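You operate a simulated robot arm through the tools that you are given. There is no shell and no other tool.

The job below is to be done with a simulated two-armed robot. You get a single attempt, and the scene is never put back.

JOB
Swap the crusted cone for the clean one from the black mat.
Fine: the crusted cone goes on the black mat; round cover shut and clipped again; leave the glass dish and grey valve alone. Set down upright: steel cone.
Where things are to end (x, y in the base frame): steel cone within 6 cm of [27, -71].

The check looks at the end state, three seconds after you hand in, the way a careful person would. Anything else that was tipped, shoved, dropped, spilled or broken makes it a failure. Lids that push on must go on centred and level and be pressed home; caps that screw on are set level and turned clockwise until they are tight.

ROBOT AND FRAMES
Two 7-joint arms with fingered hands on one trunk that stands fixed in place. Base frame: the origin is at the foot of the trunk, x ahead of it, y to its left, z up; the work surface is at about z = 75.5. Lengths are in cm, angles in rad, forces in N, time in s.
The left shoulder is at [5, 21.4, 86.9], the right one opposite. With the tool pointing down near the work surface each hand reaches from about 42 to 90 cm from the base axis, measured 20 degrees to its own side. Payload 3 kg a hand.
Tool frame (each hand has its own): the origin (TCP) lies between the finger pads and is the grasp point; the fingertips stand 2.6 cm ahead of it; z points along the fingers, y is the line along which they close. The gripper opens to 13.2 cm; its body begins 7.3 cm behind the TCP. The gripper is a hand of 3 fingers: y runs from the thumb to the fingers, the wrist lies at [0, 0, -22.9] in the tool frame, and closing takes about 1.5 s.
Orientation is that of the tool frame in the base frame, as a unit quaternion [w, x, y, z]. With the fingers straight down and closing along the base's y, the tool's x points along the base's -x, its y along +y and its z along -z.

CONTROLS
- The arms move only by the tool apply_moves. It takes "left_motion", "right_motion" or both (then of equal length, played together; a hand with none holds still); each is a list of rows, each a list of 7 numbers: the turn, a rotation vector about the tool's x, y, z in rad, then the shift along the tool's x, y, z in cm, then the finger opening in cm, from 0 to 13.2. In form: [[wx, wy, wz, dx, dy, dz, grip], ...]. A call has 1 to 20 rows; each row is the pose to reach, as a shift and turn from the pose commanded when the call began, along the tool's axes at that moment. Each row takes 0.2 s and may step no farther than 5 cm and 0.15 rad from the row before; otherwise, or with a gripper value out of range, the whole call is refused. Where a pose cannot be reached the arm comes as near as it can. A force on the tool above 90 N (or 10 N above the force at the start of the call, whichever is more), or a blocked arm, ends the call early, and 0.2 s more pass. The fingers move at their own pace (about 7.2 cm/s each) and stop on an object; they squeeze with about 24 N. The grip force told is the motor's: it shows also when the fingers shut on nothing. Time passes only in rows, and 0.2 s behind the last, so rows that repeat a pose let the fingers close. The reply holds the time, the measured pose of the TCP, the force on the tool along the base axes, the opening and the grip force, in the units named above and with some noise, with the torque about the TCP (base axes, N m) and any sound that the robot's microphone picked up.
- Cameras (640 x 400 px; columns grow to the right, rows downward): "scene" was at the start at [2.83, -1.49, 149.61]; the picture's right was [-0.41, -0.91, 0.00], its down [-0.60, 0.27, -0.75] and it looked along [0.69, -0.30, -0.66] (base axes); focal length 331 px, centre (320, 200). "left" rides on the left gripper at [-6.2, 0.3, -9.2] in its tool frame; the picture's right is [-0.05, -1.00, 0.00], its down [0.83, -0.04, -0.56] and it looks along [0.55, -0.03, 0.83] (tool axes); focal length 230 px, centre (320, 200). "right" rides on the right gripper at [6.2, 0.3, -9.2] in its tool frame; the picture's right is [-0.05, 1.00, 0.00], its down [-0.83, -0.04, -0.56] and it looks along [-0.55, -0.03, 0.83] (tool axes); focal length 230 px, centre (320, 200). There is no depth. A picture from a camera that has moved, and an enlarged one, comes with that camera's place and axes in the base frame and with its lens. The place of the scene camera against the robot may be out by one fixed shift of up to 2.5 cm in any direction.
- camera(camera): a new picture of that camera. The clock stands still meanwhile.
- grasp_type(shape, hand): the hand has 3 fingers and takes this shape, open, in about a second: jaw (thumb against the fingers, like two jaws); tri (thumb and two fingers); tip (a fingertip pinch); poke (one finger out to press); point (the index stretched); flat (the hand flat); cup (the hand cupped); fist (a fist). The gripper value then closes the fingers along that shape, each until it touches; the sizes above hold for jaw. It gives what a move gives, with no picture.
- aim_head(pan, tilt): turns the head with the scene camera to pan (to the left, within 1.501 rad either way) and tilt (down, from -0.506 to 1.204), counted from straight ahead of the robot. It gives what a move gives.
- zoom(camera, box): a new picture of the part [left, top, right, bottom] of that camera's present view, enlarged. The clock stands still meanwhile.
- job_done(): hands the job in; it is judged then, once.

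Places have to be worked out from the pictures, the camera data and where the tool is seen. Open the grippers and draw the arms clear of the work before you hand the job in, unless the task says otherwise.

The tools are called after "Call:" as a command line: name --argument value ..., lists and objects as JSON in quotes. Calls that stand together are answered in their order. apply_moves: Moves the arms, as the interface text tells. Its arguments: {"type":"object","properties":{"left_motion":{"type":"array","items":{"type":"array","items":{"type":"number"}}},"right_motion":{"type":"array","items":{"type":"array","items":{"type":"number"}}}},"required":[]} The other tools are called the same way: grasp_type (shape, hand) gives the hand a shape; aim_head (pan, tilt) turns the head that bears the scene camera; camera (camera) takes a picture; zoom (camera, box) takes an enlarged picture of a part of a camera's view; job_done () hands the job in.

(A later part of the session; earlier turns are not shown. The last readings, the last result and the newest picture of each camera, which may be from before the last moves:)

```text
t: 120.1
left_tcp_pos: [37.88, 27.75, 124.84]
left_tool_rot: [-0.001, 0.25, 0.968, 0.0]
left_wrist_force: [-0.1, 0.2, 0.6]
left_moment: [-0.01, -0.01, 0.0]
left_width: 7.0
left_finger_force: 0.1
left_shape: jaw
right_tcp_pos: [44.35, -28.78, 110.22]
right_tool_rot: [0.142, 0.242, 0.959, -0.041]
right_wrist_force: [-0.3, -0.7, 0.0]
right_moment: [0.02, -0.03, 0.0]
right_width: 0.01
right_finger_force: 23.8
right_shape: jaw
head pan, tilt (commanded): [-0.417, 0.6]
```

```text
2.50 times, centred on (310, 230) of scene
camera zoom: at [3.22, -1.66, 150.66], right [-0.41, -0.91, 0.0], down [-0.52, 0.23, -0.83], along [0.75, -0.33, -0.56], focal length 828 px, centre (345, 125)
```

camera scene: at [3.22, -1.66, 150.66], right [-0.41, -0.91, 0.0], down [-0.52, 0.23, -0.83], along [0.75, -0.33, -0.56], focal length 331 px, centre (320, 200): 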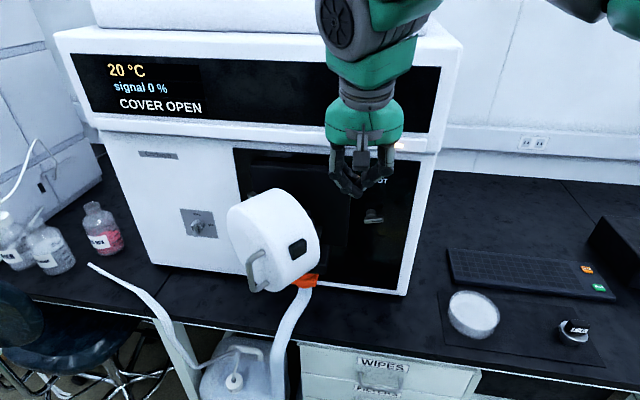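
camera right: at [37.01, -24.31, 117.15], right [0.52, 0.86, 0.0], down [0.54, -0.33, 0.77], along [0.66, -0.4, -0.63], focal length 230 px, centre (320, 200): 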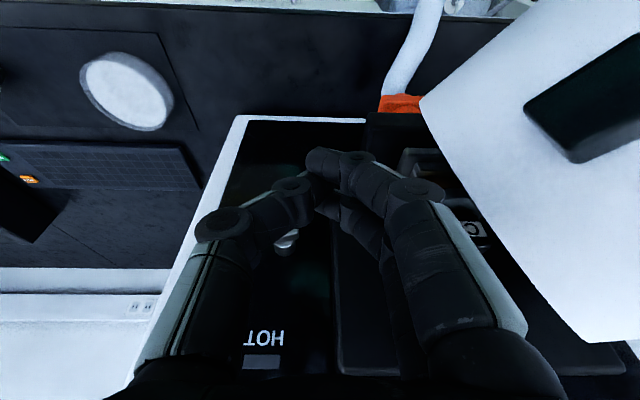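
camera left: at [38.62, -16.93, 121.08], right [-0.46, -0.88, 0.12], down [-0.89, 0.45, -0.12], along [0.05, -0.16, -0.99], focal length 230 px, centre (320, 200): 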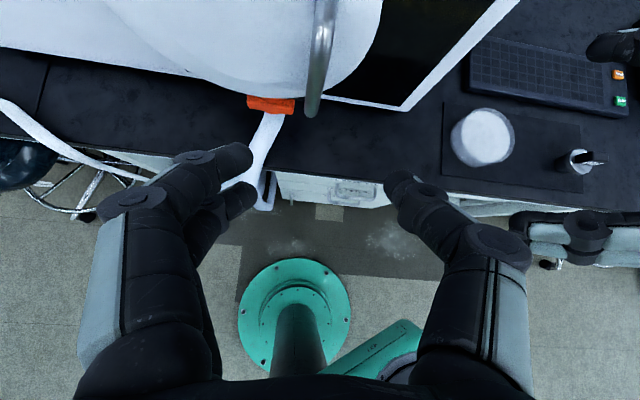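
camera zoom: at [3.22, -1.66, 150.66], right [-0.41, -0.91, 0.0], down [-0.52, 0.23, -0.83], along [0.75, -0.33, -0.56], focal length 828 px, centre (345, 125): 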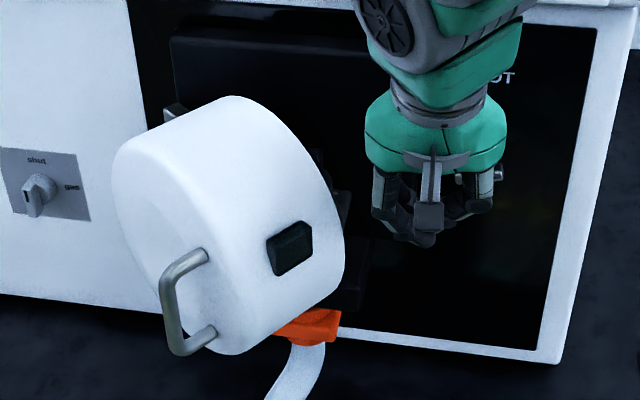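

The rim's right edge is near D 52.7, L 2.3. I move 2.8 cm deeper so the fingers get behind the rim, then sweep left.

Call:
apply_moves --right_motion '[[0, 0, 0, -2.68, 0, 0.8, 0], [0, 0, 0, -2.68, 2, 0.8, 0], [0, 0, 0, -2.68, 4, 0.8, 0], [0, 0, 0, -2.68, 5.5, 0.8, 0]]'

Call:
camera --camera "right"

Call:
zoom --camera "scene" --box '[200, 150, 420, 310]'

```text
t: 121.1
left_tcp_pos: [38.02, 27.72, 124.72]
left_tool_rot: [0.0, 0.249, 0.968, 0.0]
left_wrist_force: [-0.1, 0.2, 0.3]
left_moment: [-0.03, 0.03, -0.01]
left_width: 7.02
left_finger_force: 0.0
left_shape: jaw
right_tcp_pos: [49.27, -25.17, 110.14]
right_tool_rot: [0.142, 0.242, 0.959, -0.042]
right_wrist_force: [0.0, 0.2, 1.0]
right_moment: [0.01, 0.0, 0.01]
right_width: 0.02
right_finger_force: 23.3
right_shape: jaw
head pan, tilt (commanded): [-0.417, 0.6]
```

```text
taken
camera right: at [41.97, -20.93, 117.1], right [0.52, 0.86, 0.0], down [0.54, -0.33, 0.77], along [0.66, -0.4, -0.63], focal length 230 px, centre (320, 200)
```

right: 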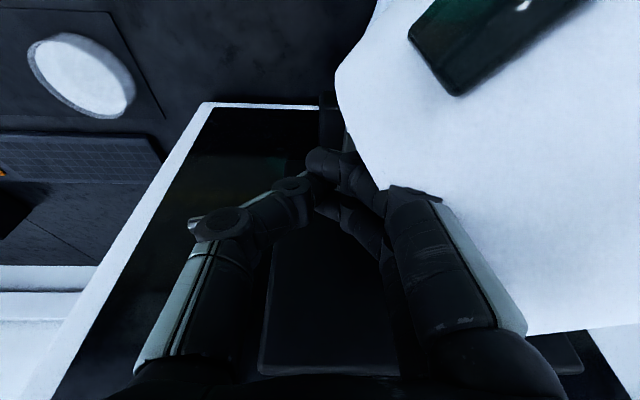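

```text
2.50 times, centred on (310, 230) of scene
camera zoom: at [3.22, -1.66, 150.66], right [-0.41, -0.91, 0.0], down [-0.52, 0.23, -0.83], along [0.75, -0.33, -0.56], focal length 828 px, centre (345, 125)
```

zoom: 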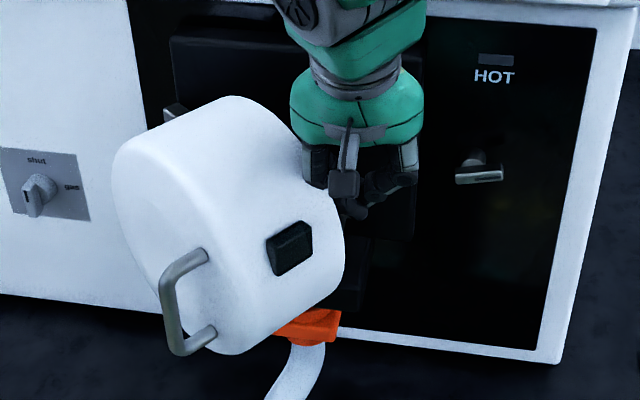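

No contact yet; the fingers are behind the rim. I sweep left and slightly back to swing the cover open.

Call:
apply_moves --right_motion '[[0, 0, 0, 0, 1.5, 0, 0], [0, 0, 0, 0.48, 3, -0.14, 0], [0, 0, 0, 1.15, 5, -0.34, 0], [0, 0, 0, 1.9, 7, -0.57, 0], [0, 0, 0, 2.87, 9, -0.86, 0]]'

Call:
camera --camera "right"

Call:
zoom --camera "scene" --box '[170, 130, 420, 310]'

```text
t: 122.0
left_tcp_pos: [37.92, 27.75, 124.84]
left_tool_rot: [0.0, 0.249, 0.968, 0.0]
left_wrist_force: [-0.2, -0.8, 0.1]
left_moment: [-0.02, 0.0, 0.0]
left_width: 7.03
left_finger_force: 0.0
left_shape: jaw
right_tcp_pos: [49.94, -19.67, 109.57]
right_tool_rot: [0.133, 0.24, 0.96, -0.047]
right_wrist_force: [-31.7, -1.6, -10.5]
right_moment: [-0.35, -1.47, 1.28]
right_width: 0.0
right_finger_force: 23.5
right_shape: jaw
head pan, tilt (commanded): [-0.417, 0.6]
stopped in row 4 (right hand): the force on the tool passed its limit at 96 N (the readings are from after the stop); the commanded pose is now the measured one
```

```text
taken
camera right: at [42.81, -15.27, 116.68], right [0.52, 0.86, -0.01], down [0.56, -0.33, 0.76], along [0.65, -0.4, -0.64], focal length 230 px, centre (320, 200)
```

right: 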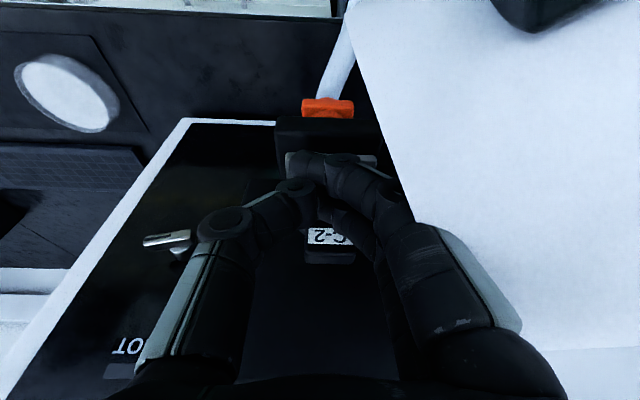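

```text
2.22 times, centred on (295, 220) of scene
camera zoom: at [3.17, -1.65, 150.66], right [-0.4, -0.91, 0.0], down [-0.52, 0.23, -0.83], along [0.75, -0.33, -0.56], focal length 736 px, centre (376, 156)
```

zoom: 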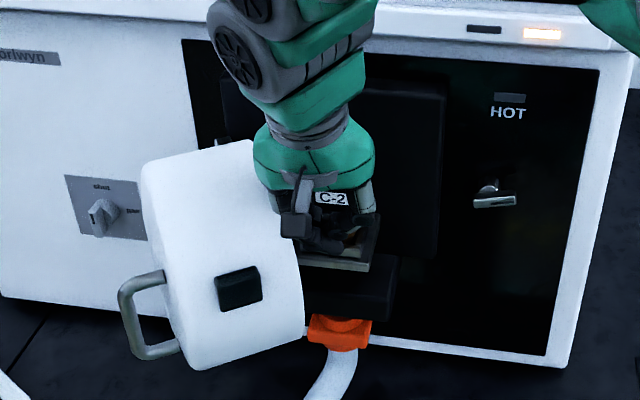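

The cover is now ~65° open, but the hand bumped the cone seat (label C-2 visible) — 96 N stop. I retreat straight back from it at once.

Call:
apply_moves --right_motion '[[0, 0, 0, 1.5, -0.3, -0.45, 0], [0, 0, 0, 3.5, -0.5, -1.0, 0]]'

Call:
camera --camera "right"

Call:
zoom --camera "right" --box '[230, 90, 430, 280]'

Call:
zoom --camera "scene" --box '[170, 130, 420, 310]'

```text
t: 122.6
left_tcp_pos: [38.1, 27.76, 124.7]
left_tool_rot: [0.0, 0.249, 0.968, 0.0]
left_wrist_force: [0.2, -0.2, -0.4]
left_moment: [0.02, 0.01, -0.01]
left_width: 6.99
left_finger_force: 0.0
left_shape: jaw
right_tcp_pos: [46.66, -18.38, 109.6]
right_tool_rot: [0.135, 0.24, 0.96, -0.045]
right_wrist_force: [-0.1, 0.8, 0.9]
right_moment: [0.02, 0.03, -0.01]
right_width: 0.01
right_finger_force: 24.1
right_shape: jaw
head pan, tilt (commanded): [-0.417, 0.6]
```

```text
taken
camera right: at [39.51, -13.98, 116.68], right [0.52, 0.86, -0.01], down [0.55, -0.33, 0.77], along [0.65, -0.4, -0.64], focal length 230 px, centre (320, 200)
```

right: 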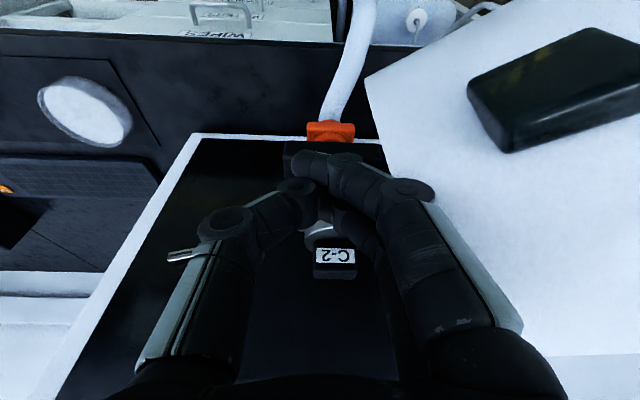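

```text
2.11 times, centred on (330, 185) of right
camera zoom: at [39.51, -13.98, 116.68], right [0.52, 0.86, -0.01], down [0.55, -0.33, 0.77], along [0.65, -0.4, -0.64], focal length 484 px, centre (299, 232)
```

zoom: 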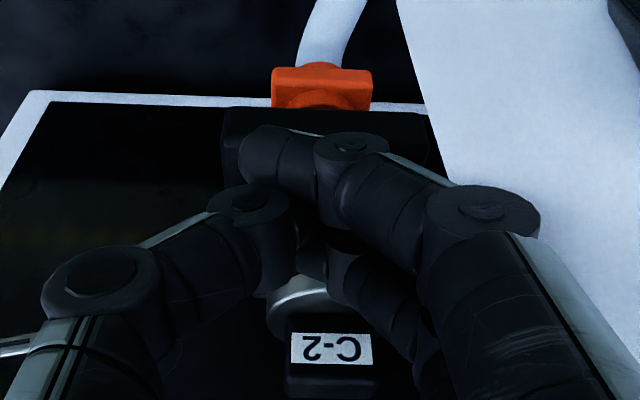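

```text
2.22 times, centred on (295, 220) of scene
camera zoom: at [3.22, -1.66, 150.66], right [-0.41, -0.91, 0.0], down [-0.52, 0.23, -0.83], along [0.75, -0.33, -0.56], focal length 736 px, centre (376, 156)
```

zoom: 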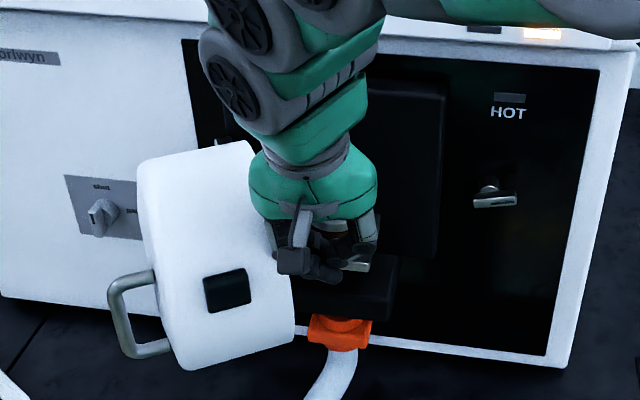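

The crusted cone is labelled C-2 and stands upright in a holder. I push the cover further left, staying well in front of the holder.

Call:
apply_moves --right_motion '[[0, 0, 0, 0.2, 2, -0.06, 0], [0, 0, 0, 0.5, 4, -0.15, 0], [0, 0, 0, 0.7, 6, -0.2, 0], [0, 0, 0, 0.9, 8, -0.27, 0]]'

Call:
camera --camera "right"

Call:
zoom --camera "scene" --box '[150, 130, 420, 310]'

```text
t: 123.6
left_tcp_pos: [37.84, 27.75, 124.84]
left_tool_rot: [0.0, 0.25, 0.968, 0.0]
left_wrist_force: [-0.6, 0.5, 0.3]
left_moment: [0.0, 0.0, 0.01]
left_width: 7.02
left_finger_force: 0.1
left_shape: jaw
right_tcp_pos: [49.53, -10.98, 109.6]
right_tool_rot: [0.134, 0.239, 0.961, -0.044]
right_wrist_force: [-51.2, 22.1, 4.7]
right_moment: [-0.91, -2.43, 1.72]
right_width: 0.0
right_finger_force: 24.3
right_shape: jaw
head pan, tilt (commanded): [-0.417, 0.6]
```

```text
taken
camera right: at [42.38, -6.41, 116.65], right [0.52, 0.86, -0.01], down [0.55, -0.33, 0.77], along [0.65, -0.4, -0.64], focal length 230 px, centre (320, 200)
```

right: 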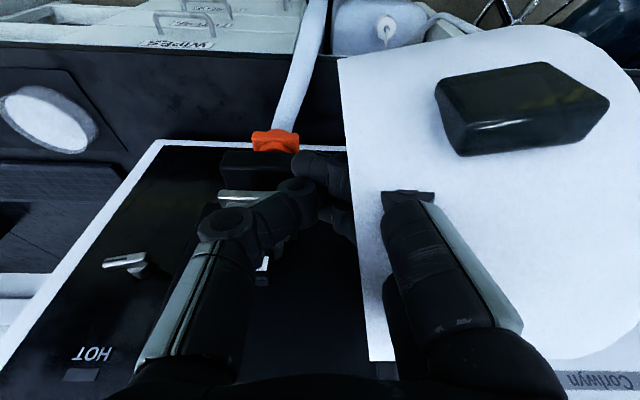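

```text
2.22 times, centred on (285, 220) of scene
camera zoom: at [3.12, -1.61, 150.66], right [-0.4, -0.91, 0.0], down [-0.52, 0.23, -0.83], along [0.76, -0.33, -0.56], focal length 736 px, centre (398, 156)
```

zoom: 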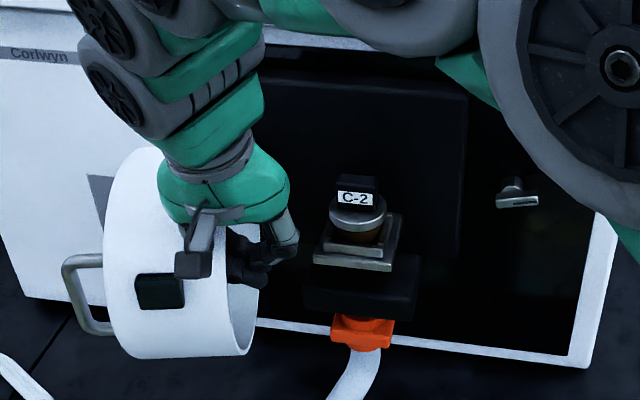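

The cover is open ~90° and the cone C-2 stands in its holder, but the hand reads ~55 N pushing it toward the robot. I back straight off and lift away.

Call:
apply_moves --right_motion '[[0, 0, 0, 1, 0, -0.3, 0], [0, 0, 0, 2.2, -0.2, -0.65, 0]]'

Call:
zoom --camera "scene" --box '[150, 130, 420, 310]'

Call:
camera --camera "right"

```text
t: 124.2
left_tcp_pos: [38.2, 27.61, 124.71]
left_tool_rot: [-0.001, 0.25, 0.968, 0.0]
left_wrist_force: [0.3, -0.1, 0.5]
left_moment: [0.03, 0.0, -0.01]
left_width: 7.03
left_finger_force: 0.0
left_shape: jaw
right_tcp_pos: [48.2, -10.48, 109.53]
right_tool_rot: [0.143, 0.241, 0.959, -0.045]
right_wrist_force: [81.9, -31.3, -0.8]
right_moment: [0.24, 0.68, -2.33]
right_width: 0.01
right_finger_force: 24.7
right_shape: jaw
head pan, tilt (commanded): [-0.417, 0.6]
```

```text
2.22 times, centred on (285, 220) of scene
camera zoom: at [3.39, -1.73, 150.65], right [-0.41, -0.91, 0.0], down [-0.52, 0.23, -0.82], along [0.75, -0.34, -0.57], focal length 736 px, centre (398, 156)
```

zoom: 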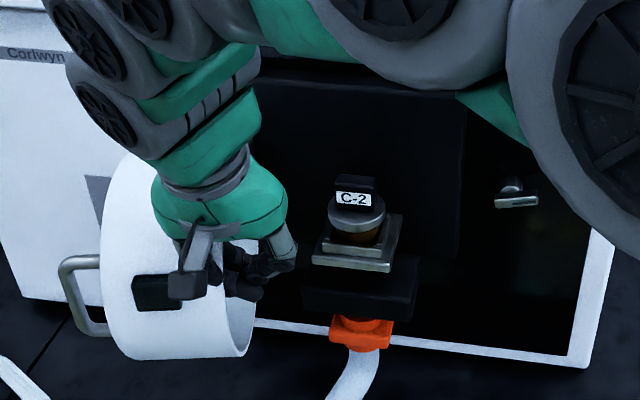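

```text
taken
camera right: at [40.92, -5.93, 116.55], right [0.52, 0.85, 0.0], down [0.54, -0.33, 0.78], along [0.66, -0.41, -0.63], focal length 230 px, centre (320, 200)
```

right: 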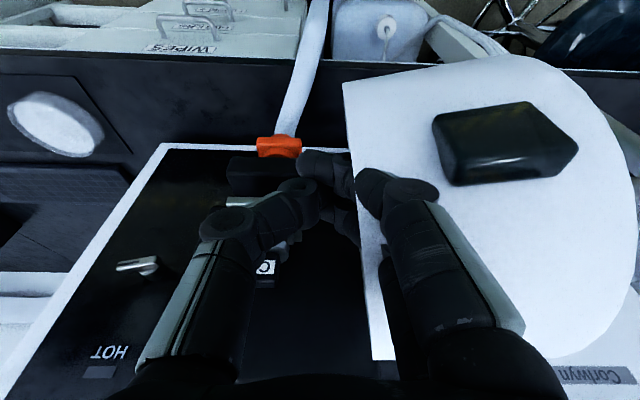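

The fingers are inside the rim, so pulling back loads it. I move right out of the cup first.

Call:
apply_moves --right_motion '[[0, 0, 0, -0.9, -0.8, 0.27, 0], [0, 0, 0, -0.9, -3, 0.27, 0], [0, 0, 0, -0.5, -5, 0.1, 0]]'

Call:
zoom --camera "scene" --box '[150, 130, 420, 310]'

```text
t: 125.0
left_tcp_pos: [38.07, 27.74, 124.76]
left_tool_rot: [-0.001, 0.25, 0.968, 0.0]
left_wrist_force: [0.1, 0.2, 0.5]
left_moment: [0.01, -0.04, -0.02]
left_width: 7.04
left_finger_force: 0.1
left_shape: jaw
right_tcp_pos: [47.25, -13.73, 109.92]
right_tool_rot: [0.145, 0.241, 0.959, -0.044]
right_wrist_force: [43.9, -9.4, -14.9]
right_moment: [-0.4, 0.15, -1.26]
right_width: 0.01
right_finger_force: 24.1
right_shape: jaw
head pan, tilt (commanded): [-0.417, 0.6]
stopped in row 3 (right hand): the force on the tool passed its limit at 112 N (the readings are from after the stop); the commanded pose is now the measured one
```

```text
2.22 times, centred on (285, 220) of scene
camera zoom: at [3.3, -1.68, 150.66], right [-0.4, -0.91, 0.0], down [-0.52, 0.23, -0.82], along [0.75, -0.33, -0.57], focal length 736 px, centre (398, 156)
```

zoom: 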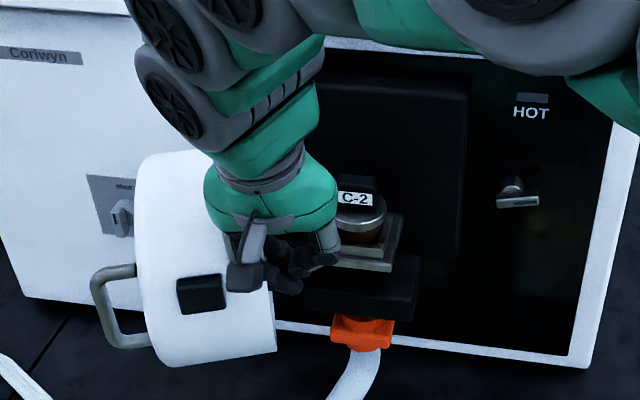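

Still pressing on the rim from inside. I move toward the instrument ~1.5 cm to relieve it, then go right.

Call:
apply_moves --right_motion '[[0, 0, 0, -1.0, 0, 0.3, 0], [0, 0, 0, -1.6, 0, 0.5, 0]]'

Call:
zoom --camera "scene" --box '[150, 130, 420, 310]'

Call:
camera --camera "right"

```text
t: 125.6
left_tcp_pos: [37.97, 27.64, 124.86]
left_tool_rot: [0.0, 0.25, 0.968, 0.0]
left_wrist_force: [-0.3, 0.1, -0.1]
left_moment: [0.04, -0.02, 0.04]
left_width: 6.98
left_finger_force: 0.0
left_shape: jaw
right_tcp_pos: [48.32, -14.56, 109.85]
right_tool_rot: [0.141, 0.241, 0.959, -0.044]
right_wrist_force: [-13.3, 3.3, 0.1]
right_moment: [-0.09, -0.56, 0.4]
right_width: 0.0
right_finger_force: 24.4
right_shape: jaw
head pan, tilt (commanded): [-0.417, 0.6]
```

```text
2.22 times, centred on (285, 220) of scene
camera zoom: at [3.19, -1.65, 150.66], right [-0.41, -0.91, 0.0], down [-0.52, 0.23, -0.83], along [0.75, -0.33, -0.56], focal length 736 px, centre (398, 156)
```

zoom: 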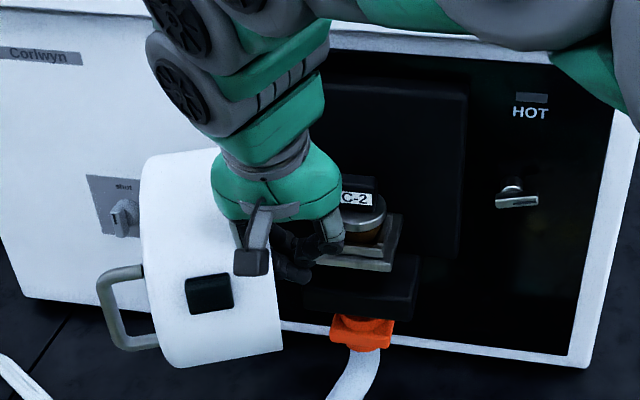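

```text
taken
camera right: at [40.94, -10.01, 116.83], right [0.52, 0.86, 0.0], down [0.54, -0.33, 0.77], along [0.66, -0.4, -0.63], focal length 230 px, centre (320, 200)
```

right: 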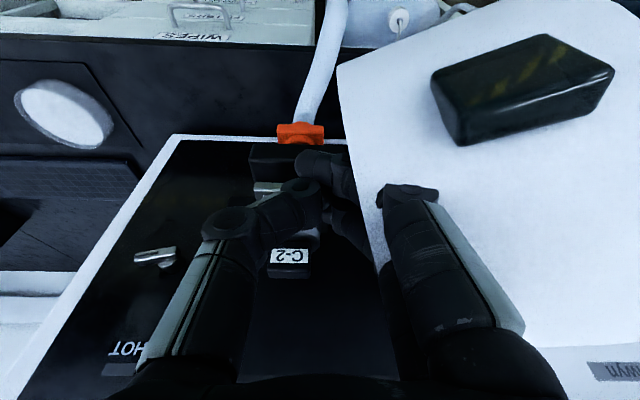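

The rim wall seems caught between index and middle finger; sliding purely to the right should free it. I do that in small steps.

Call:
apply_moves --right_motion '[[0, 0, 0, 0.15, -1.0, -0.05, 0], [0, 0, 0, 0.15, -2.0, -0.05, 0]]'

Call:
camera --camera "right"

```text
t: 126.2
left_tcp_pos: [38.08, 27.78, 124.86]
left_tool_rot: [-0.001, 0.25, 0.968, 0.0]
left_wrist_force: [0.3, 0.2, 0.2]
left_moment: [0.0, -0.02, 0.01]
left_width: 7.0
left_finger_force: 0.0
left_shape: jaw
right_tcp_pos: [47.45, -16.04, 109.82]
right_tool_rot: [0.141, 0.242, 0.959, -0.044]
right_wrist_force: [-0.6, -0.1, -0.1]
right_moment: [-0.02, 0.0, -0.01]
right_width: 0.0
right_finger_force: 24.3
right_shape: jaw
head pan, tilt (commanded): [-0.417, 0.6]
```

```text
taken
camera right: at [40.04, -11.7, 116.76], right [0.52, 0.86, 0.0], down [0.54, -0.33, 0.77], along [0.66, -0.4, -0.63], focal length 230 px, centre (320, 200)
```

right: 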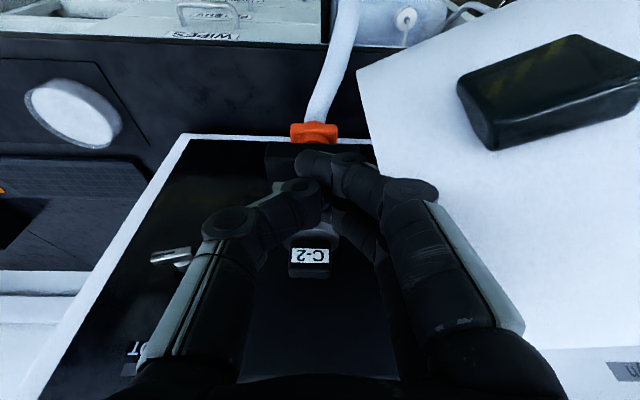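

The hand is free and the cover stands at about 78° open, enough for access from above. I lift the hand straight up and look at the cone in its holder.

Call:
apply_moves --right_motion '[[0, 0, 0, -0.3, -1, -3.5, 0], [0, 0, 0, -1.2, -2, -7, 2], [0, 0, 0, -2.2, -2.5, -11, 5], [0, 0, 0, -3.3, -2.5, -15, 8], [0, 0, 0, -3.5, -2.5, -17, 8]]'

Call:
camera --camera "right"

Call:
camera --camera "scene"

Call:
zoom --camera "scene" --box '[240, 180, 340, 290]'

```text
t: 127.4
left_tcp_pos: [38.15, 27.74, 124.77]
left_tool_rot: [-0.001, 0.25, 0.968, 0.0]
left_wrist_force: [-0.4, -1.0, 0.3]
left_moment: [-0.03, -0.01, 0.01]
left_width: 7.01
left_finger_force: 0.0
left_shape: jaw
right_tcp_pos: [44.83, -17.16, 127.07]
right_tool_rot: [0.142, 0.241, 0.959, -0.043]
right_wrist_force: [-0.7, 0.8, 0.0]
right_moment: [0.01, -0.01, 0.02]
right_width: 7.94
right_finger_force: 0.2
right_shape: jaw
head pan, tilt (commanded): [-0.417, 0.6]
```

```text
taken
camera right: at [37.51, -12.84, 134.01], right [0.52, 0.86, 0.0], down [0.54, -0.33, 0.77], along [0.66, -0.4, -0.63], focal length 230 px, centre (320, 200)
```

right: 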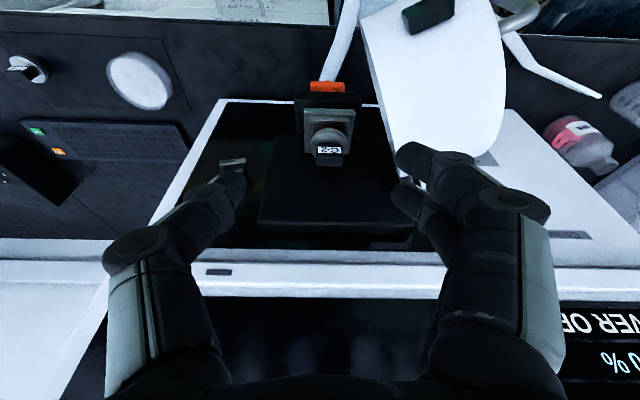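

```text
taken
camera scene: at [3.22, -1.66, 150.66], right [-0.41, -0.91, 0.0], down [-0.52, 0.23, -0.83], along [0.75, -0.33, -0.56], focal length 331 px, centre (320, 200)
```

scene: 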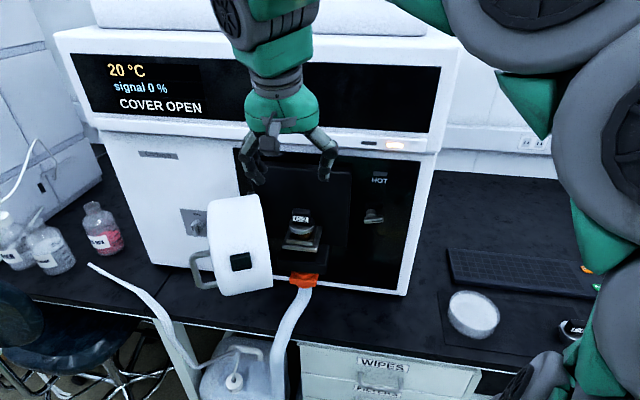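

```text
3.64 times, centred on (290, 235) of scene
camera zoom: at [3.22, -1.66, 150.66], right [-0.41, -0.91, 0.0], down [-0.52, 0.23, -0.83], along [0.75, -0.33, -0.56], focal length 1204 px, centre (429, 73)
```

zoom: 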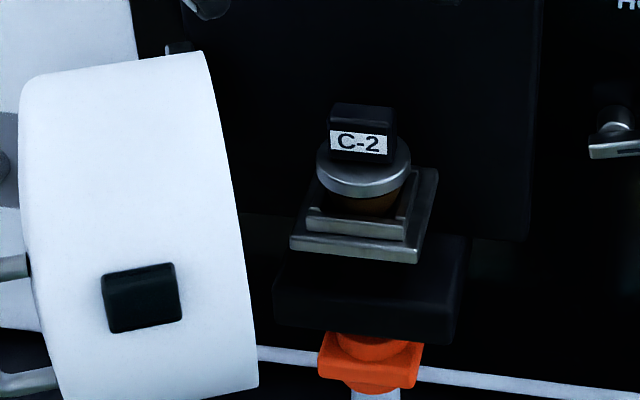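

Call:
zoom --camera "right" --box '[270, 80, 390, 190]'

Call:
zoom --camera "scene" --box '[275, 195, 330, 255]'

```text
3.64 times, centred on (330, 135) of right
camera zoom: at [37.51, -12.84, 134.01], right [0.52, 0.86, 0.0], down [0.54, -0.33, 0.77], along [0.66, -0.4, -0.63], focal length 837 px, centre (284, 436)
```

zoom: 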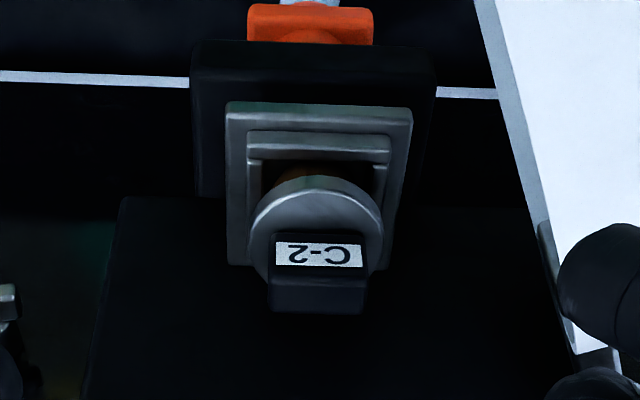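

```text
6.67 times, centred on (302, 225) of scene
camera zoom: at [3.22, -1.66, 150.66], right [-0.41, -0.91, 0.0], down [-0.52, 0.23, -0.83], along [0.75, -0.33, -0.56], focal length 2207 px, centre (437, 33)
```

zoom: 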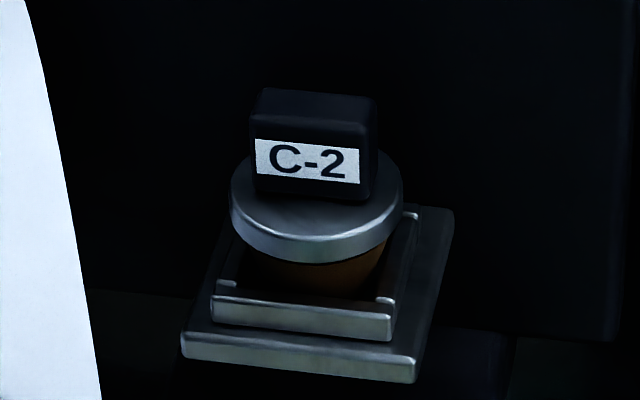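

The crusted cone's tab top centre is at about D 62.3, L 7.1, z 107.1 (tab 3.7 cm long across). I move the right hand above it, fingers closing along the tab's length.

Call:
apply_moves --right_motion '[[0, 0, 0, -2.85, 0.2, 2.7, 7], [0, 0, 0, -5.7, 0.4, 5.35, 7], [0, 0, 0, -8.55, 0.6, 8, 7], [0, 0, 0, -11.4, 0.7, 10.7, 7]]'

Call:
camera --camera "right"

Call:
zoom --camera "scene" --box '[240, 150, 360, 260]'

```text
t: 128.4
left_tcp_pos: [38.0, 27.63, 124.81]
left_tool_rot: [-0.001, 0.25, 0.968, 0.0]
left_wrist_force: [-0.5, 0.8, 0.6]
left_moment: [-0.01, 0.0, -0.01]
left_width: 7.01
left_finger_force: 0.1
left_shape: jaw
right_tcp_pos: [57.47, -23.45, 120.33]
right_tool_rot: [0.143, 0.24, 0.959, -0.042]
right_wrist_force: [0.4, -0.1, 0.4]
right_moment: [0.05, 0.0, -0.02]
right_width: 7.06
right_finger_force: 0.1
right_shape: jaw
head pan, tilt (commanded): [-0.417, 0.6]
```

```text
taken
camera right: at [50.18, -19.09, 127.25], right [0.52, 0.86, 0.0], down [0.54, -0.33, 0.78], along [0.66, -0.4, -0.63], focal length 230 px, centre (320, 200)
```

right: 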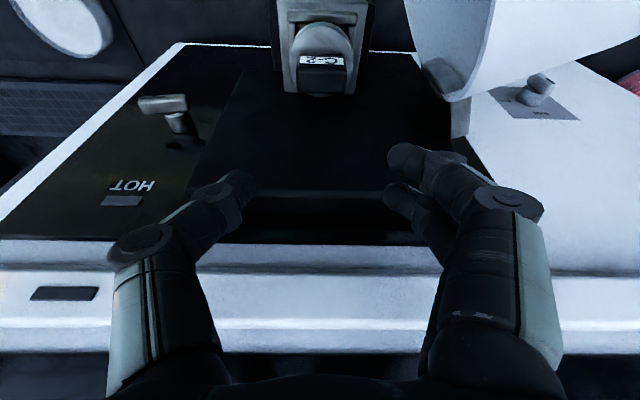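

```text
3.64 times, centred on (300, 205) of scene
camera zoom: at [3.22, -1.66, 150.66], right [-0.41, -0.91, 0.0], down [-0.52, 0.23, -0.83], along [0.75, -0.33, -0.56], focal length 1204 px, centre (393, 182)
```

zoom: 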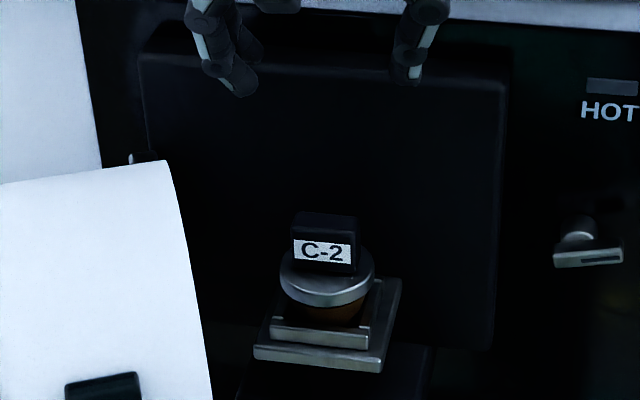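

Call:
zoom --camera "right" --box '[270, 0, 380, 110]'

```text
3.64 times, centred on (325, 55) of right
camera zoom: at [50.18, -19.09, 127.25], right [0.52, 0.86, 0.0], down [0.54, -0.33, 0.78], along [0.66, -0.4, -0.63], focal length 837 px, centre (302, 727)
```

zoom: 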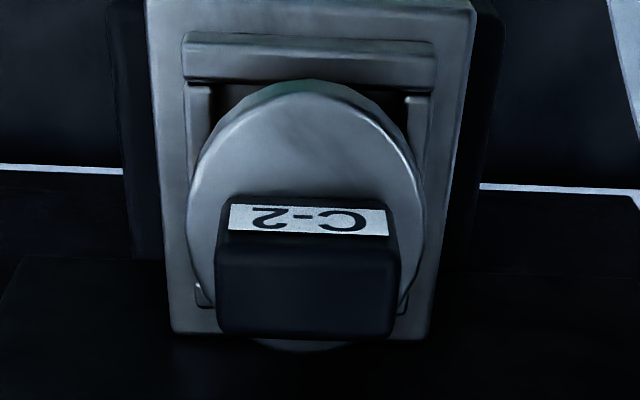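

Call:
apply_moves --right_motion '[[0, 0, 0, 1.5, 0.12, 3.9, 7], [0, 0, 0, 3.04, 0.25, 7.75, 7], [0, 0, 0, 3.04, 0.25, 7.75, 7]]'

Call:
camera --camera "right"

Call:
zoom --camera "scene" --box '[250, 160, 350, 260]'

```text
t: 129.2
left_tcp_pos: [38.02, 27.72, 124.89]
left_tool_rot: [0.0, 0.249, 0.969, -0.001]
left_wrist_force: [-0.6, 0.2, 0.1]
left_moment: [-0.02, 0.0, -0.03]
left_width: 7.03
left_finger_force: 0.0
left_shape: jaw
right_tcp_pos: [57.18, -22.79, 111.95]
right_tool_rot: [0.141, 0.241, 0.959, -0.044]
right_wrist_force: [0.0, 0.5, -0.4]
right_moment: [-0.05, -0.01, -0.03]
right_width: 7.03
right_finger_force: 0.1
right_shape: jaw
head pan, tilt (commanded): [-0.417, 0.6]
```

```text
taken
camera right: at [49.84, -18.44, 118.84], right [0.52, 0.86, 0.0], down [0.54, -0.33, 0.78], along [0.66, -0.4, -0.63], focal length 230 px, centre (320, 200)
```

right: 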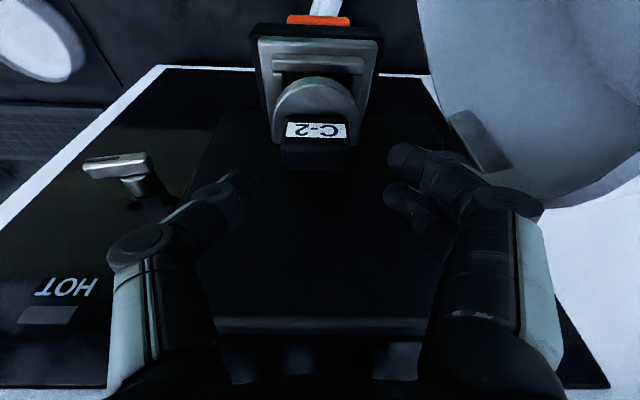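

```text
4.00 times, centred on (300, 210) of scene
camera zoom: at [3.22, -1.66, 150.66], right [-0.41, -0.91, 0.0], down [-0.52, 0.23, -0.83], along [0.75, -0.33, -0.56], focal length 1324 px, centre (400, 160)
```

zoom: 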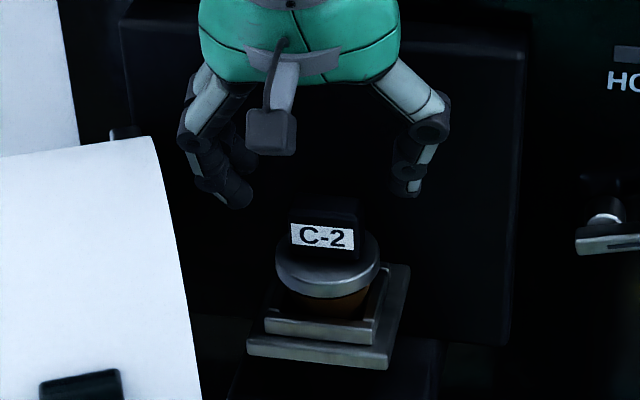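

Refined from two right-camera views: tab top centre D 61.1, L 7.3, z≈108.6. I lower so the tips come just above the flange and check.

Call:
apply_moves --right_motion '[[0, 0, 0, 0.8, -0.05, 1.2, 6.5], [0, 0, 0, 1.53, -0.1, 2.5, 6.5], [0, 0, 0, 1.53, -0.1, 2.5, 6.5]]'

Call:
camera --camera "right"

Call:
zoom --camera "scene" --box '[260, 170, 340, 250]'

```text
t: 130.0
left_tcp_pos: [37.96, 27.72, 124.8]
left_tool_rot: [-0.001, 0.25, 0.968, 0.001]
left_wrist_force: [-0.1, -0.5, -0.5]
left_moment: [-0.03, -0.02, 0.0]
left_width: 7.02
left_finger_force: 0.1
left_shape: jaw
right_tcp_pos: [56.22, -22.68, 108.99]
right_tool_rot: [0.142, 0.241, 0.959, -0.043]
right_wrist_force: [-0.5, 0.1, -0.6]
right_moment: [0.01, 0.03, -0.02]
right_width: 6.53
right_finger_force: 0.0
right_shape: jaw
head pan, tilt (commanded): [-0.417, 0.6]
```

```text
taken
camera right: at [48.95, -18.35, 116.11], right [0.52, 0.86, 0.0], down [0.54, -0.33, 0.78], along [0.66, -0.4, -0.63], focal length 230 px, centre (320, 200)
```

right: 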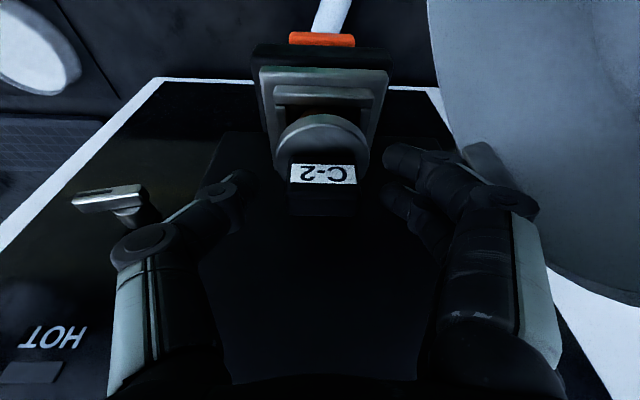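

```text
5.00 times, centred on (300, 210) of scene
camera zoom: at [3.22, -1.66, 150.66], right [-0.41, -0.91, 0.0], down [-0.52, 0.23, -0.83], along [0.75, -0.33, -0.56], focal length 1655 px, centre (420, 150)
```

zoom: 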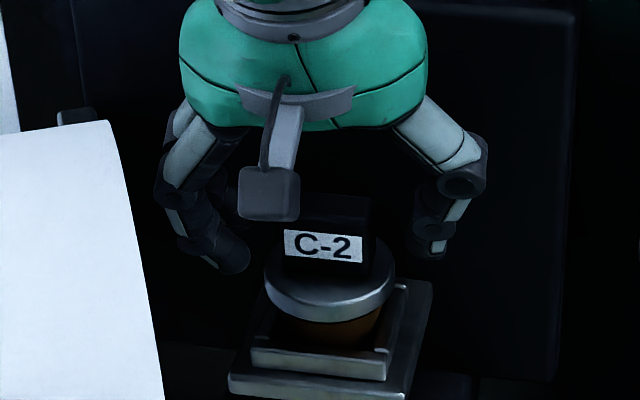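

The tab is centred between thumb and fingers with tips near its base. I close the hand.

Call:
apply_moves --right_motion '[[0, 0, 0, 0, 0, 0, 5], [0, 0, 0, 0, 0, 0, 4], [0, 0, 0, 0, 0, 0, 3], [0, 0, 0, 0, 0, 0, 2], [0, 0, 0, 0, 0, 0, 2], [0, 0, 0, 0, 0, 0, 2], [0, 0, 0, 0, 0, 0, 2]]'

Call:
camera --camera "right"

Call:
zoom --camera "scene" --box '[260, 170, 340, 250]'

```text
t: 131.6
left_tcp_pos: [38.07, 27.67, 124.77]
left_tool_rot: [-0.001, 0.25, 0.968, 0.0]
left_wrist_force: [0.7, -0.3, 0.0]
left_moment: [-0.03, 0.03, 0.03]
left_width: 7.03
left_finger_force: 0.0
left_shape: jaw
right_tcp_pos: [56.3, -22.74, 109.25]
right_tool_rot: [0.142, 0.241, 0.959, -0.043]
right_wrist_force: [-0.8, -1.6, 3.7]
right_moment: [-0.06, -0.02, -0.03]
right_width: 2.21
right_finger_force: 23.5
right_shape: jaw
head pan, tilt (commanded): [-0.417, 0.6]
```

```text
taken
camera right: at [48.95, -18.36, 116.14], right [0.52, 0.86, 0.0], down [0.54, -0.33, 0.78], along [0.66, -0.4, -0.63], focal length 230 px, centre (320, 200)
```

right: 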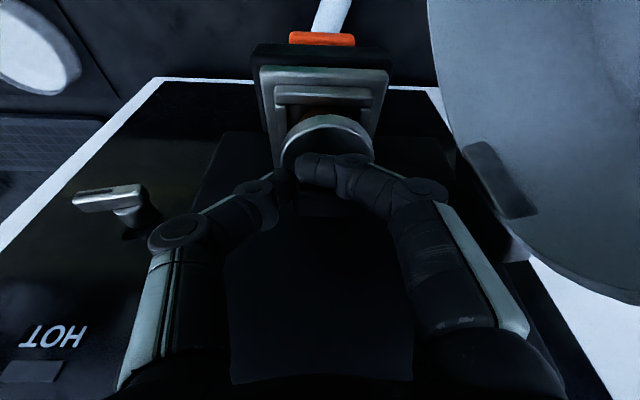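

```text
5.00 times, centred on (300, 210) of scene
camera zoom: at [3.21, -1.66, 150.66], right [-0.41, -0.91, 0.0], down [-0.52, 0.23, -0.83], along [0.75, -0.33, -0.56], focal length 1655 px, centre (420, 150)
```

zoom: 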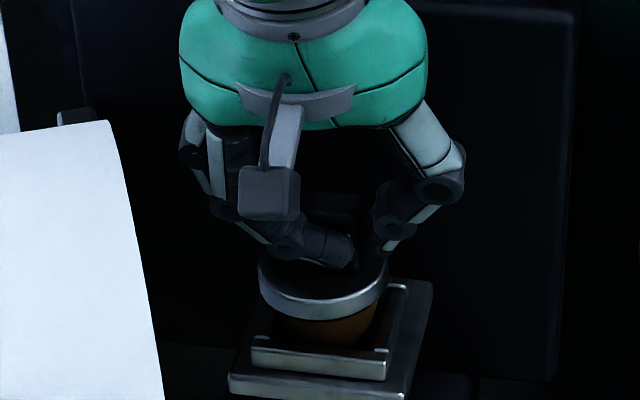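

Call:
zoom --camera "right" --box '[240, 90, 420, 230]'

Call:
zoom --camera "scene" --box '[275, 195, 325, 240]'

```text
2.86 times, centred on (330, 160) of right
camera zoom: at [48.95, -18.36, 116.14], right [0.52, 0.86, 0.0], down [0.54, -0.33, 0.78], along [0.66, -0.4, -0.63], focal length 657 px, centre (291, 314)
```

zoom: 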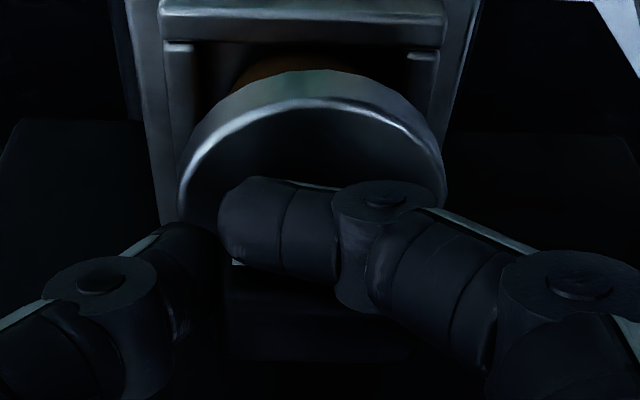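

```text
8.89 times, centred on (300, 218) of scene
camera zoom: at [3.21, -1.66, 150.66], right [-0.41, -0.91, 0.0], down [-0.52, 0.23, -0.83], along [0.75, -0.33, -0.56], focal length 2942 px, centre (498, 44)
```

zoom: 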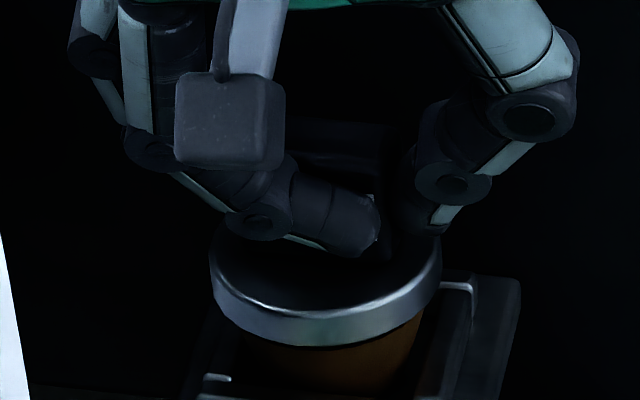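

The tab is held between thumb and middle finger with the index in front. I lift slowly 1.5 cm and check that the cone follows upright.

Call:
apply_moves --right_motion '[[0, 0, 0, -0.14, 0, -0.48, 2], [0, 0, 0, -0.29, 0, -0.96, 2], [0, 0, 0, -0.43, 0, -1.43, 2]]'

Call:
zoom --camera "scene" --box '[260, 170, 340, 250]'

Call:
camera --camera "right"

```text
t: 132.4
left_tcp_pos: [38.04, 27.72, 124.84]
left_tool_rot: [0.0, 0.25, 0.968, 0.001]
left_wrist_force: [-0.4, 0.6, 0.5]
left_moment: [0.03, 0.04, 0.02]
left_width: 6.99
left_finger_force: 0.0
left_shape: jaw
right_tcp_pos: [56.16, -22.86, 110.46]
right_tool_rot: [0.141, 0.241, 0.959, -0.045]
right_wrist_force: [1.1, 0.4, -2.6]
right_moment: [0.03, 0.04, -0.02]
right_width: 2.12
right_finger_force: 23.8
right_shape: jaw
head pan, tilt (commanded): [-0.417, 0.6]
```

```text
5.00 times, centred on (300, 210) of scene
camera zoom: at [3.22, -1.66, 150.66], right [-0.41, -0.91, 0.0], down [-0.52, 0.23, -0.83], along [0.75, -0.33, -0.56], focal length 1655 px, centre (420, 150)
```

zoom: 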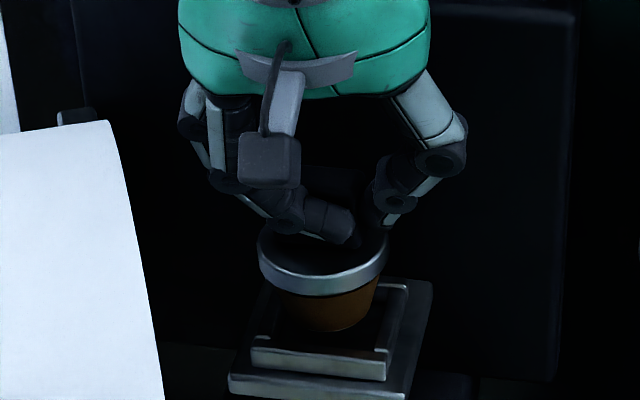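

```text
taken
camera right: at [48.89, -18.42, 117.56], right [0.52, 0.86, 0.0], down [0.54, -0.33, 0.77], along [0.66, -0.4, -0.63], focal length 230 px, centre (320, 200)
```

right: 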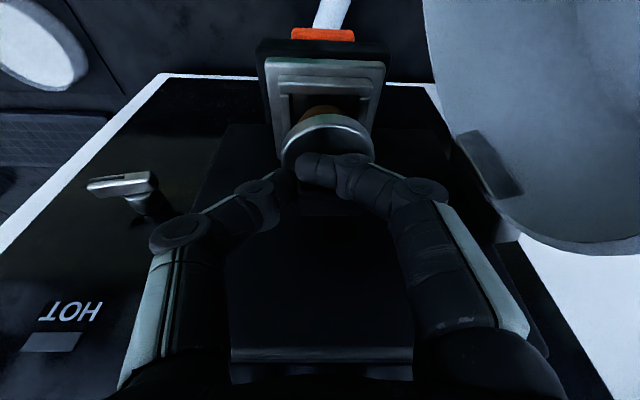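

The cone follows cleanly (weight ~0.26 kg). I lift it well clear and draw back slightly.

Call:
apply_moves --right_motion '[[0, 0, 0, -0.86, 0, -2.87, 2], [0, 0, 0, -1.72, 0, -5.75, 2], [0, 0, 0, -2.57, 0, -8.62, 2], [0, 0, 0, 0.3, 0, -9.48, 2]]'

Call:
camera --camera "scene"

Call:
zoom --camera "scene" --box '[250, 150, 350, 260]'

```text
t: 133.4
left_tcp_pos: [37.95, 27.62, 124.82]
left_tool_rot: [-0.001, 0.249, 0.968, 0.0]
left_wrist_force: [-0.1, -0.2, -0.2]
left_moment: [0.02, 0.01, 0.02]
left_width: 7.02
left_finger_force: 0.0
left_shape: jaw
right_tcp_pos: [53.61, -21.15, 119.76]
right_tool_rot: [0.142, 0.241, 0.959, -0.043]
right_wrist_force: [0.8, 0.3, -1.6]
right_moment: [-0.01, 0.03, 0.02]
right_width: 2.13
right_finger_force: 23.7
right_shape: jaw
head pan, tilt (commanded): [-0.417, 0.6]
```

```text
taken
camera scene: at [3.22, -1.66, 150.66], right [-0.41, -0.91, 0.0], down [-0.52, 0.23, -0.83], along [0.75, -0.33, -0.56], focal length 331 px, centre (320, 200)
```

scene: 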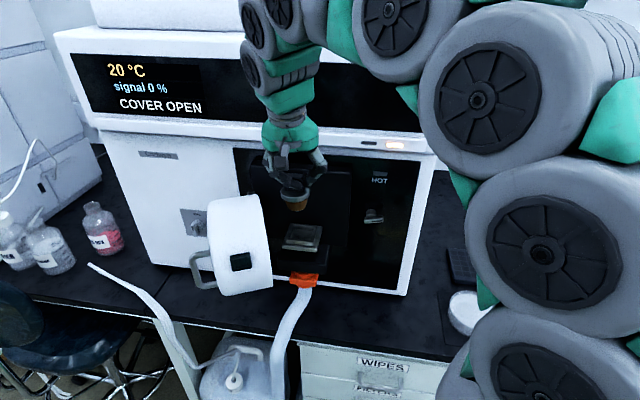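

```text
3.64 times, centred on (300, 205) of scene
camera zoom: at [3.22, -1.66, 150.66], right [-0.41, -0.91, 0.0], down [-0.52, 0.23, -0.83], along [0.75, -0.33, -0.56], focal length 1204 px, centre (393, 182)
```

zoom: 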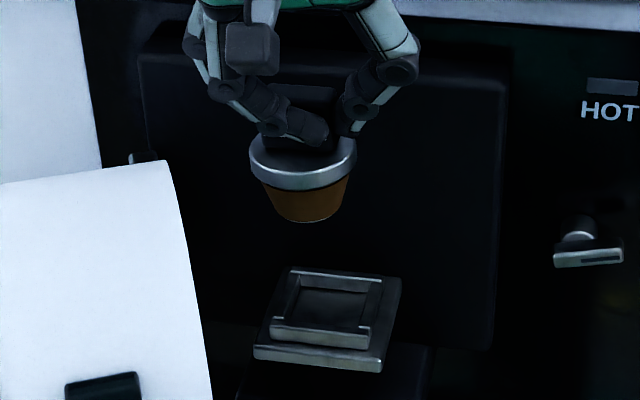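

The seat is a shallow square recess; the crusted cone hangs upright in the grip. I carry it to the right toward the mat, descending on the way.

Call:
apply_moves --right_motion '[[0, 0, 0, 0.1, -4, 0, 2], [0, 0, 0, 0.2, -8, 0, 2], [0, 0, 0, 0.3, -12, -0.1, 2], [0, 0, 0, 0.4, -16, -0.1, 2], [0, 0, 0, 0.5, -20, -0.15, 2], [0, 0, 0, 0.6, -24, -0.2, 2], [0, 0, 0, 1.2, -27.9, 1.7, 2], [0, 0, 0, 1.8, -31.8, 3.6, 2], [0, 0, 0, 2.4, -35.8, 5.5, 2], [0, 0, 0, 3, -39.7, 7.4, 2], [0, 0, 0, 3.6, -43.6, 9.3, 2], [0, 0, 0, 4.2, -47.5, 11.2, 2], [0, 0, 0, 4.8, -51.5, 13.1, 2], [0, 0, 0, 5.46, -55.4, 15.0, 2]]'

Call:
aim_head --pan -1.0 --tilt 0.75

Call:
camera --camera "scene"

Call:
camera --camera "right"

```text
t: 136.4
left_tcp_pos: [38.13, 27.72, 124.86]
left_tool_rot: [0.0, 0.25, 0.968, 0.0]
left_wrist_force: [0.2, -0.7, 0.9]
left_moment: [0.05, -0.02, -0.02]
left_width: 6.99
left_finger_force: 0.0
left_shape: jaw
right_tcp_pos: [26.38, -69.75, 104.52]
right_tool_rot: [0.141, 0.24, 0.959, -0.043]
right_wrist_force: [-0.5, -1.0, -1.7]
right_moment: [0.02, 0.02, -0.01]
right_width: 2.13
right_finger_force: 23.8
right_shape: jaw
head pan, tilt (commanded): [-0.417, 0.6]
```

```text
t: 137.3
left_tcp_pos: [37.97, 27.69, 124.88]
left_tool_rot: [-0.001, 0.25, 0.968, 0.0]
left_wrist_force: [0.1, -0.3, 0.2]
left_moment: [-0.01, -0.01, 0.02]
left_width: 7.01
left_finger_force: 0.1
left_shape: jaw
right_tcp_pos: [26.38, -69.77, 104.66]
right_tool_rot: [0.142, 0.241, 0.959, -0.044]
right_wrist_force: [-0.1, 0.1, -2.1]
right_moment: [0.0, 0.02, 0.0]
right_width: 2.13
right_finger_force: 24.4
right_shape: jaw
head pan, tilt (commanded): [-1.0, 0.75]
```

```text
taken
camera scene: at [-0.38, -5.05, 149.37], right [-0.84, -0.54, 0.0], down [-0.37, 0.57, -0.73], along [0.4, -0.62, -0.68], focal length 331 px, centre (320, 200)
```

scene: 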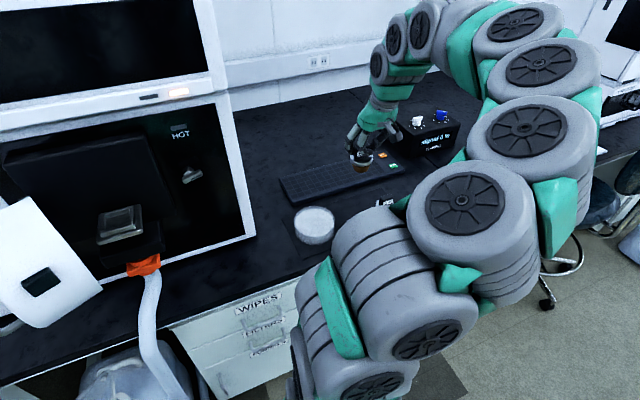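

```text
taken
camera right: at [19.13, -65.34, 111.64], right [0.52, 0.86, 0.0], down [0.54, -0.33, 0.78], along [0.66, -0.4, -0.63], focal length 230 px, centre (320, 200)
```

right: 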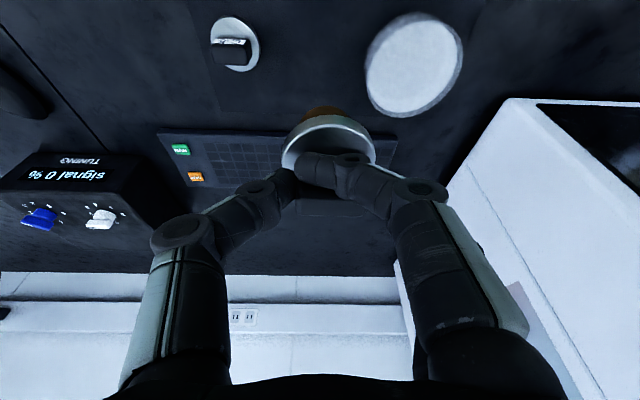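

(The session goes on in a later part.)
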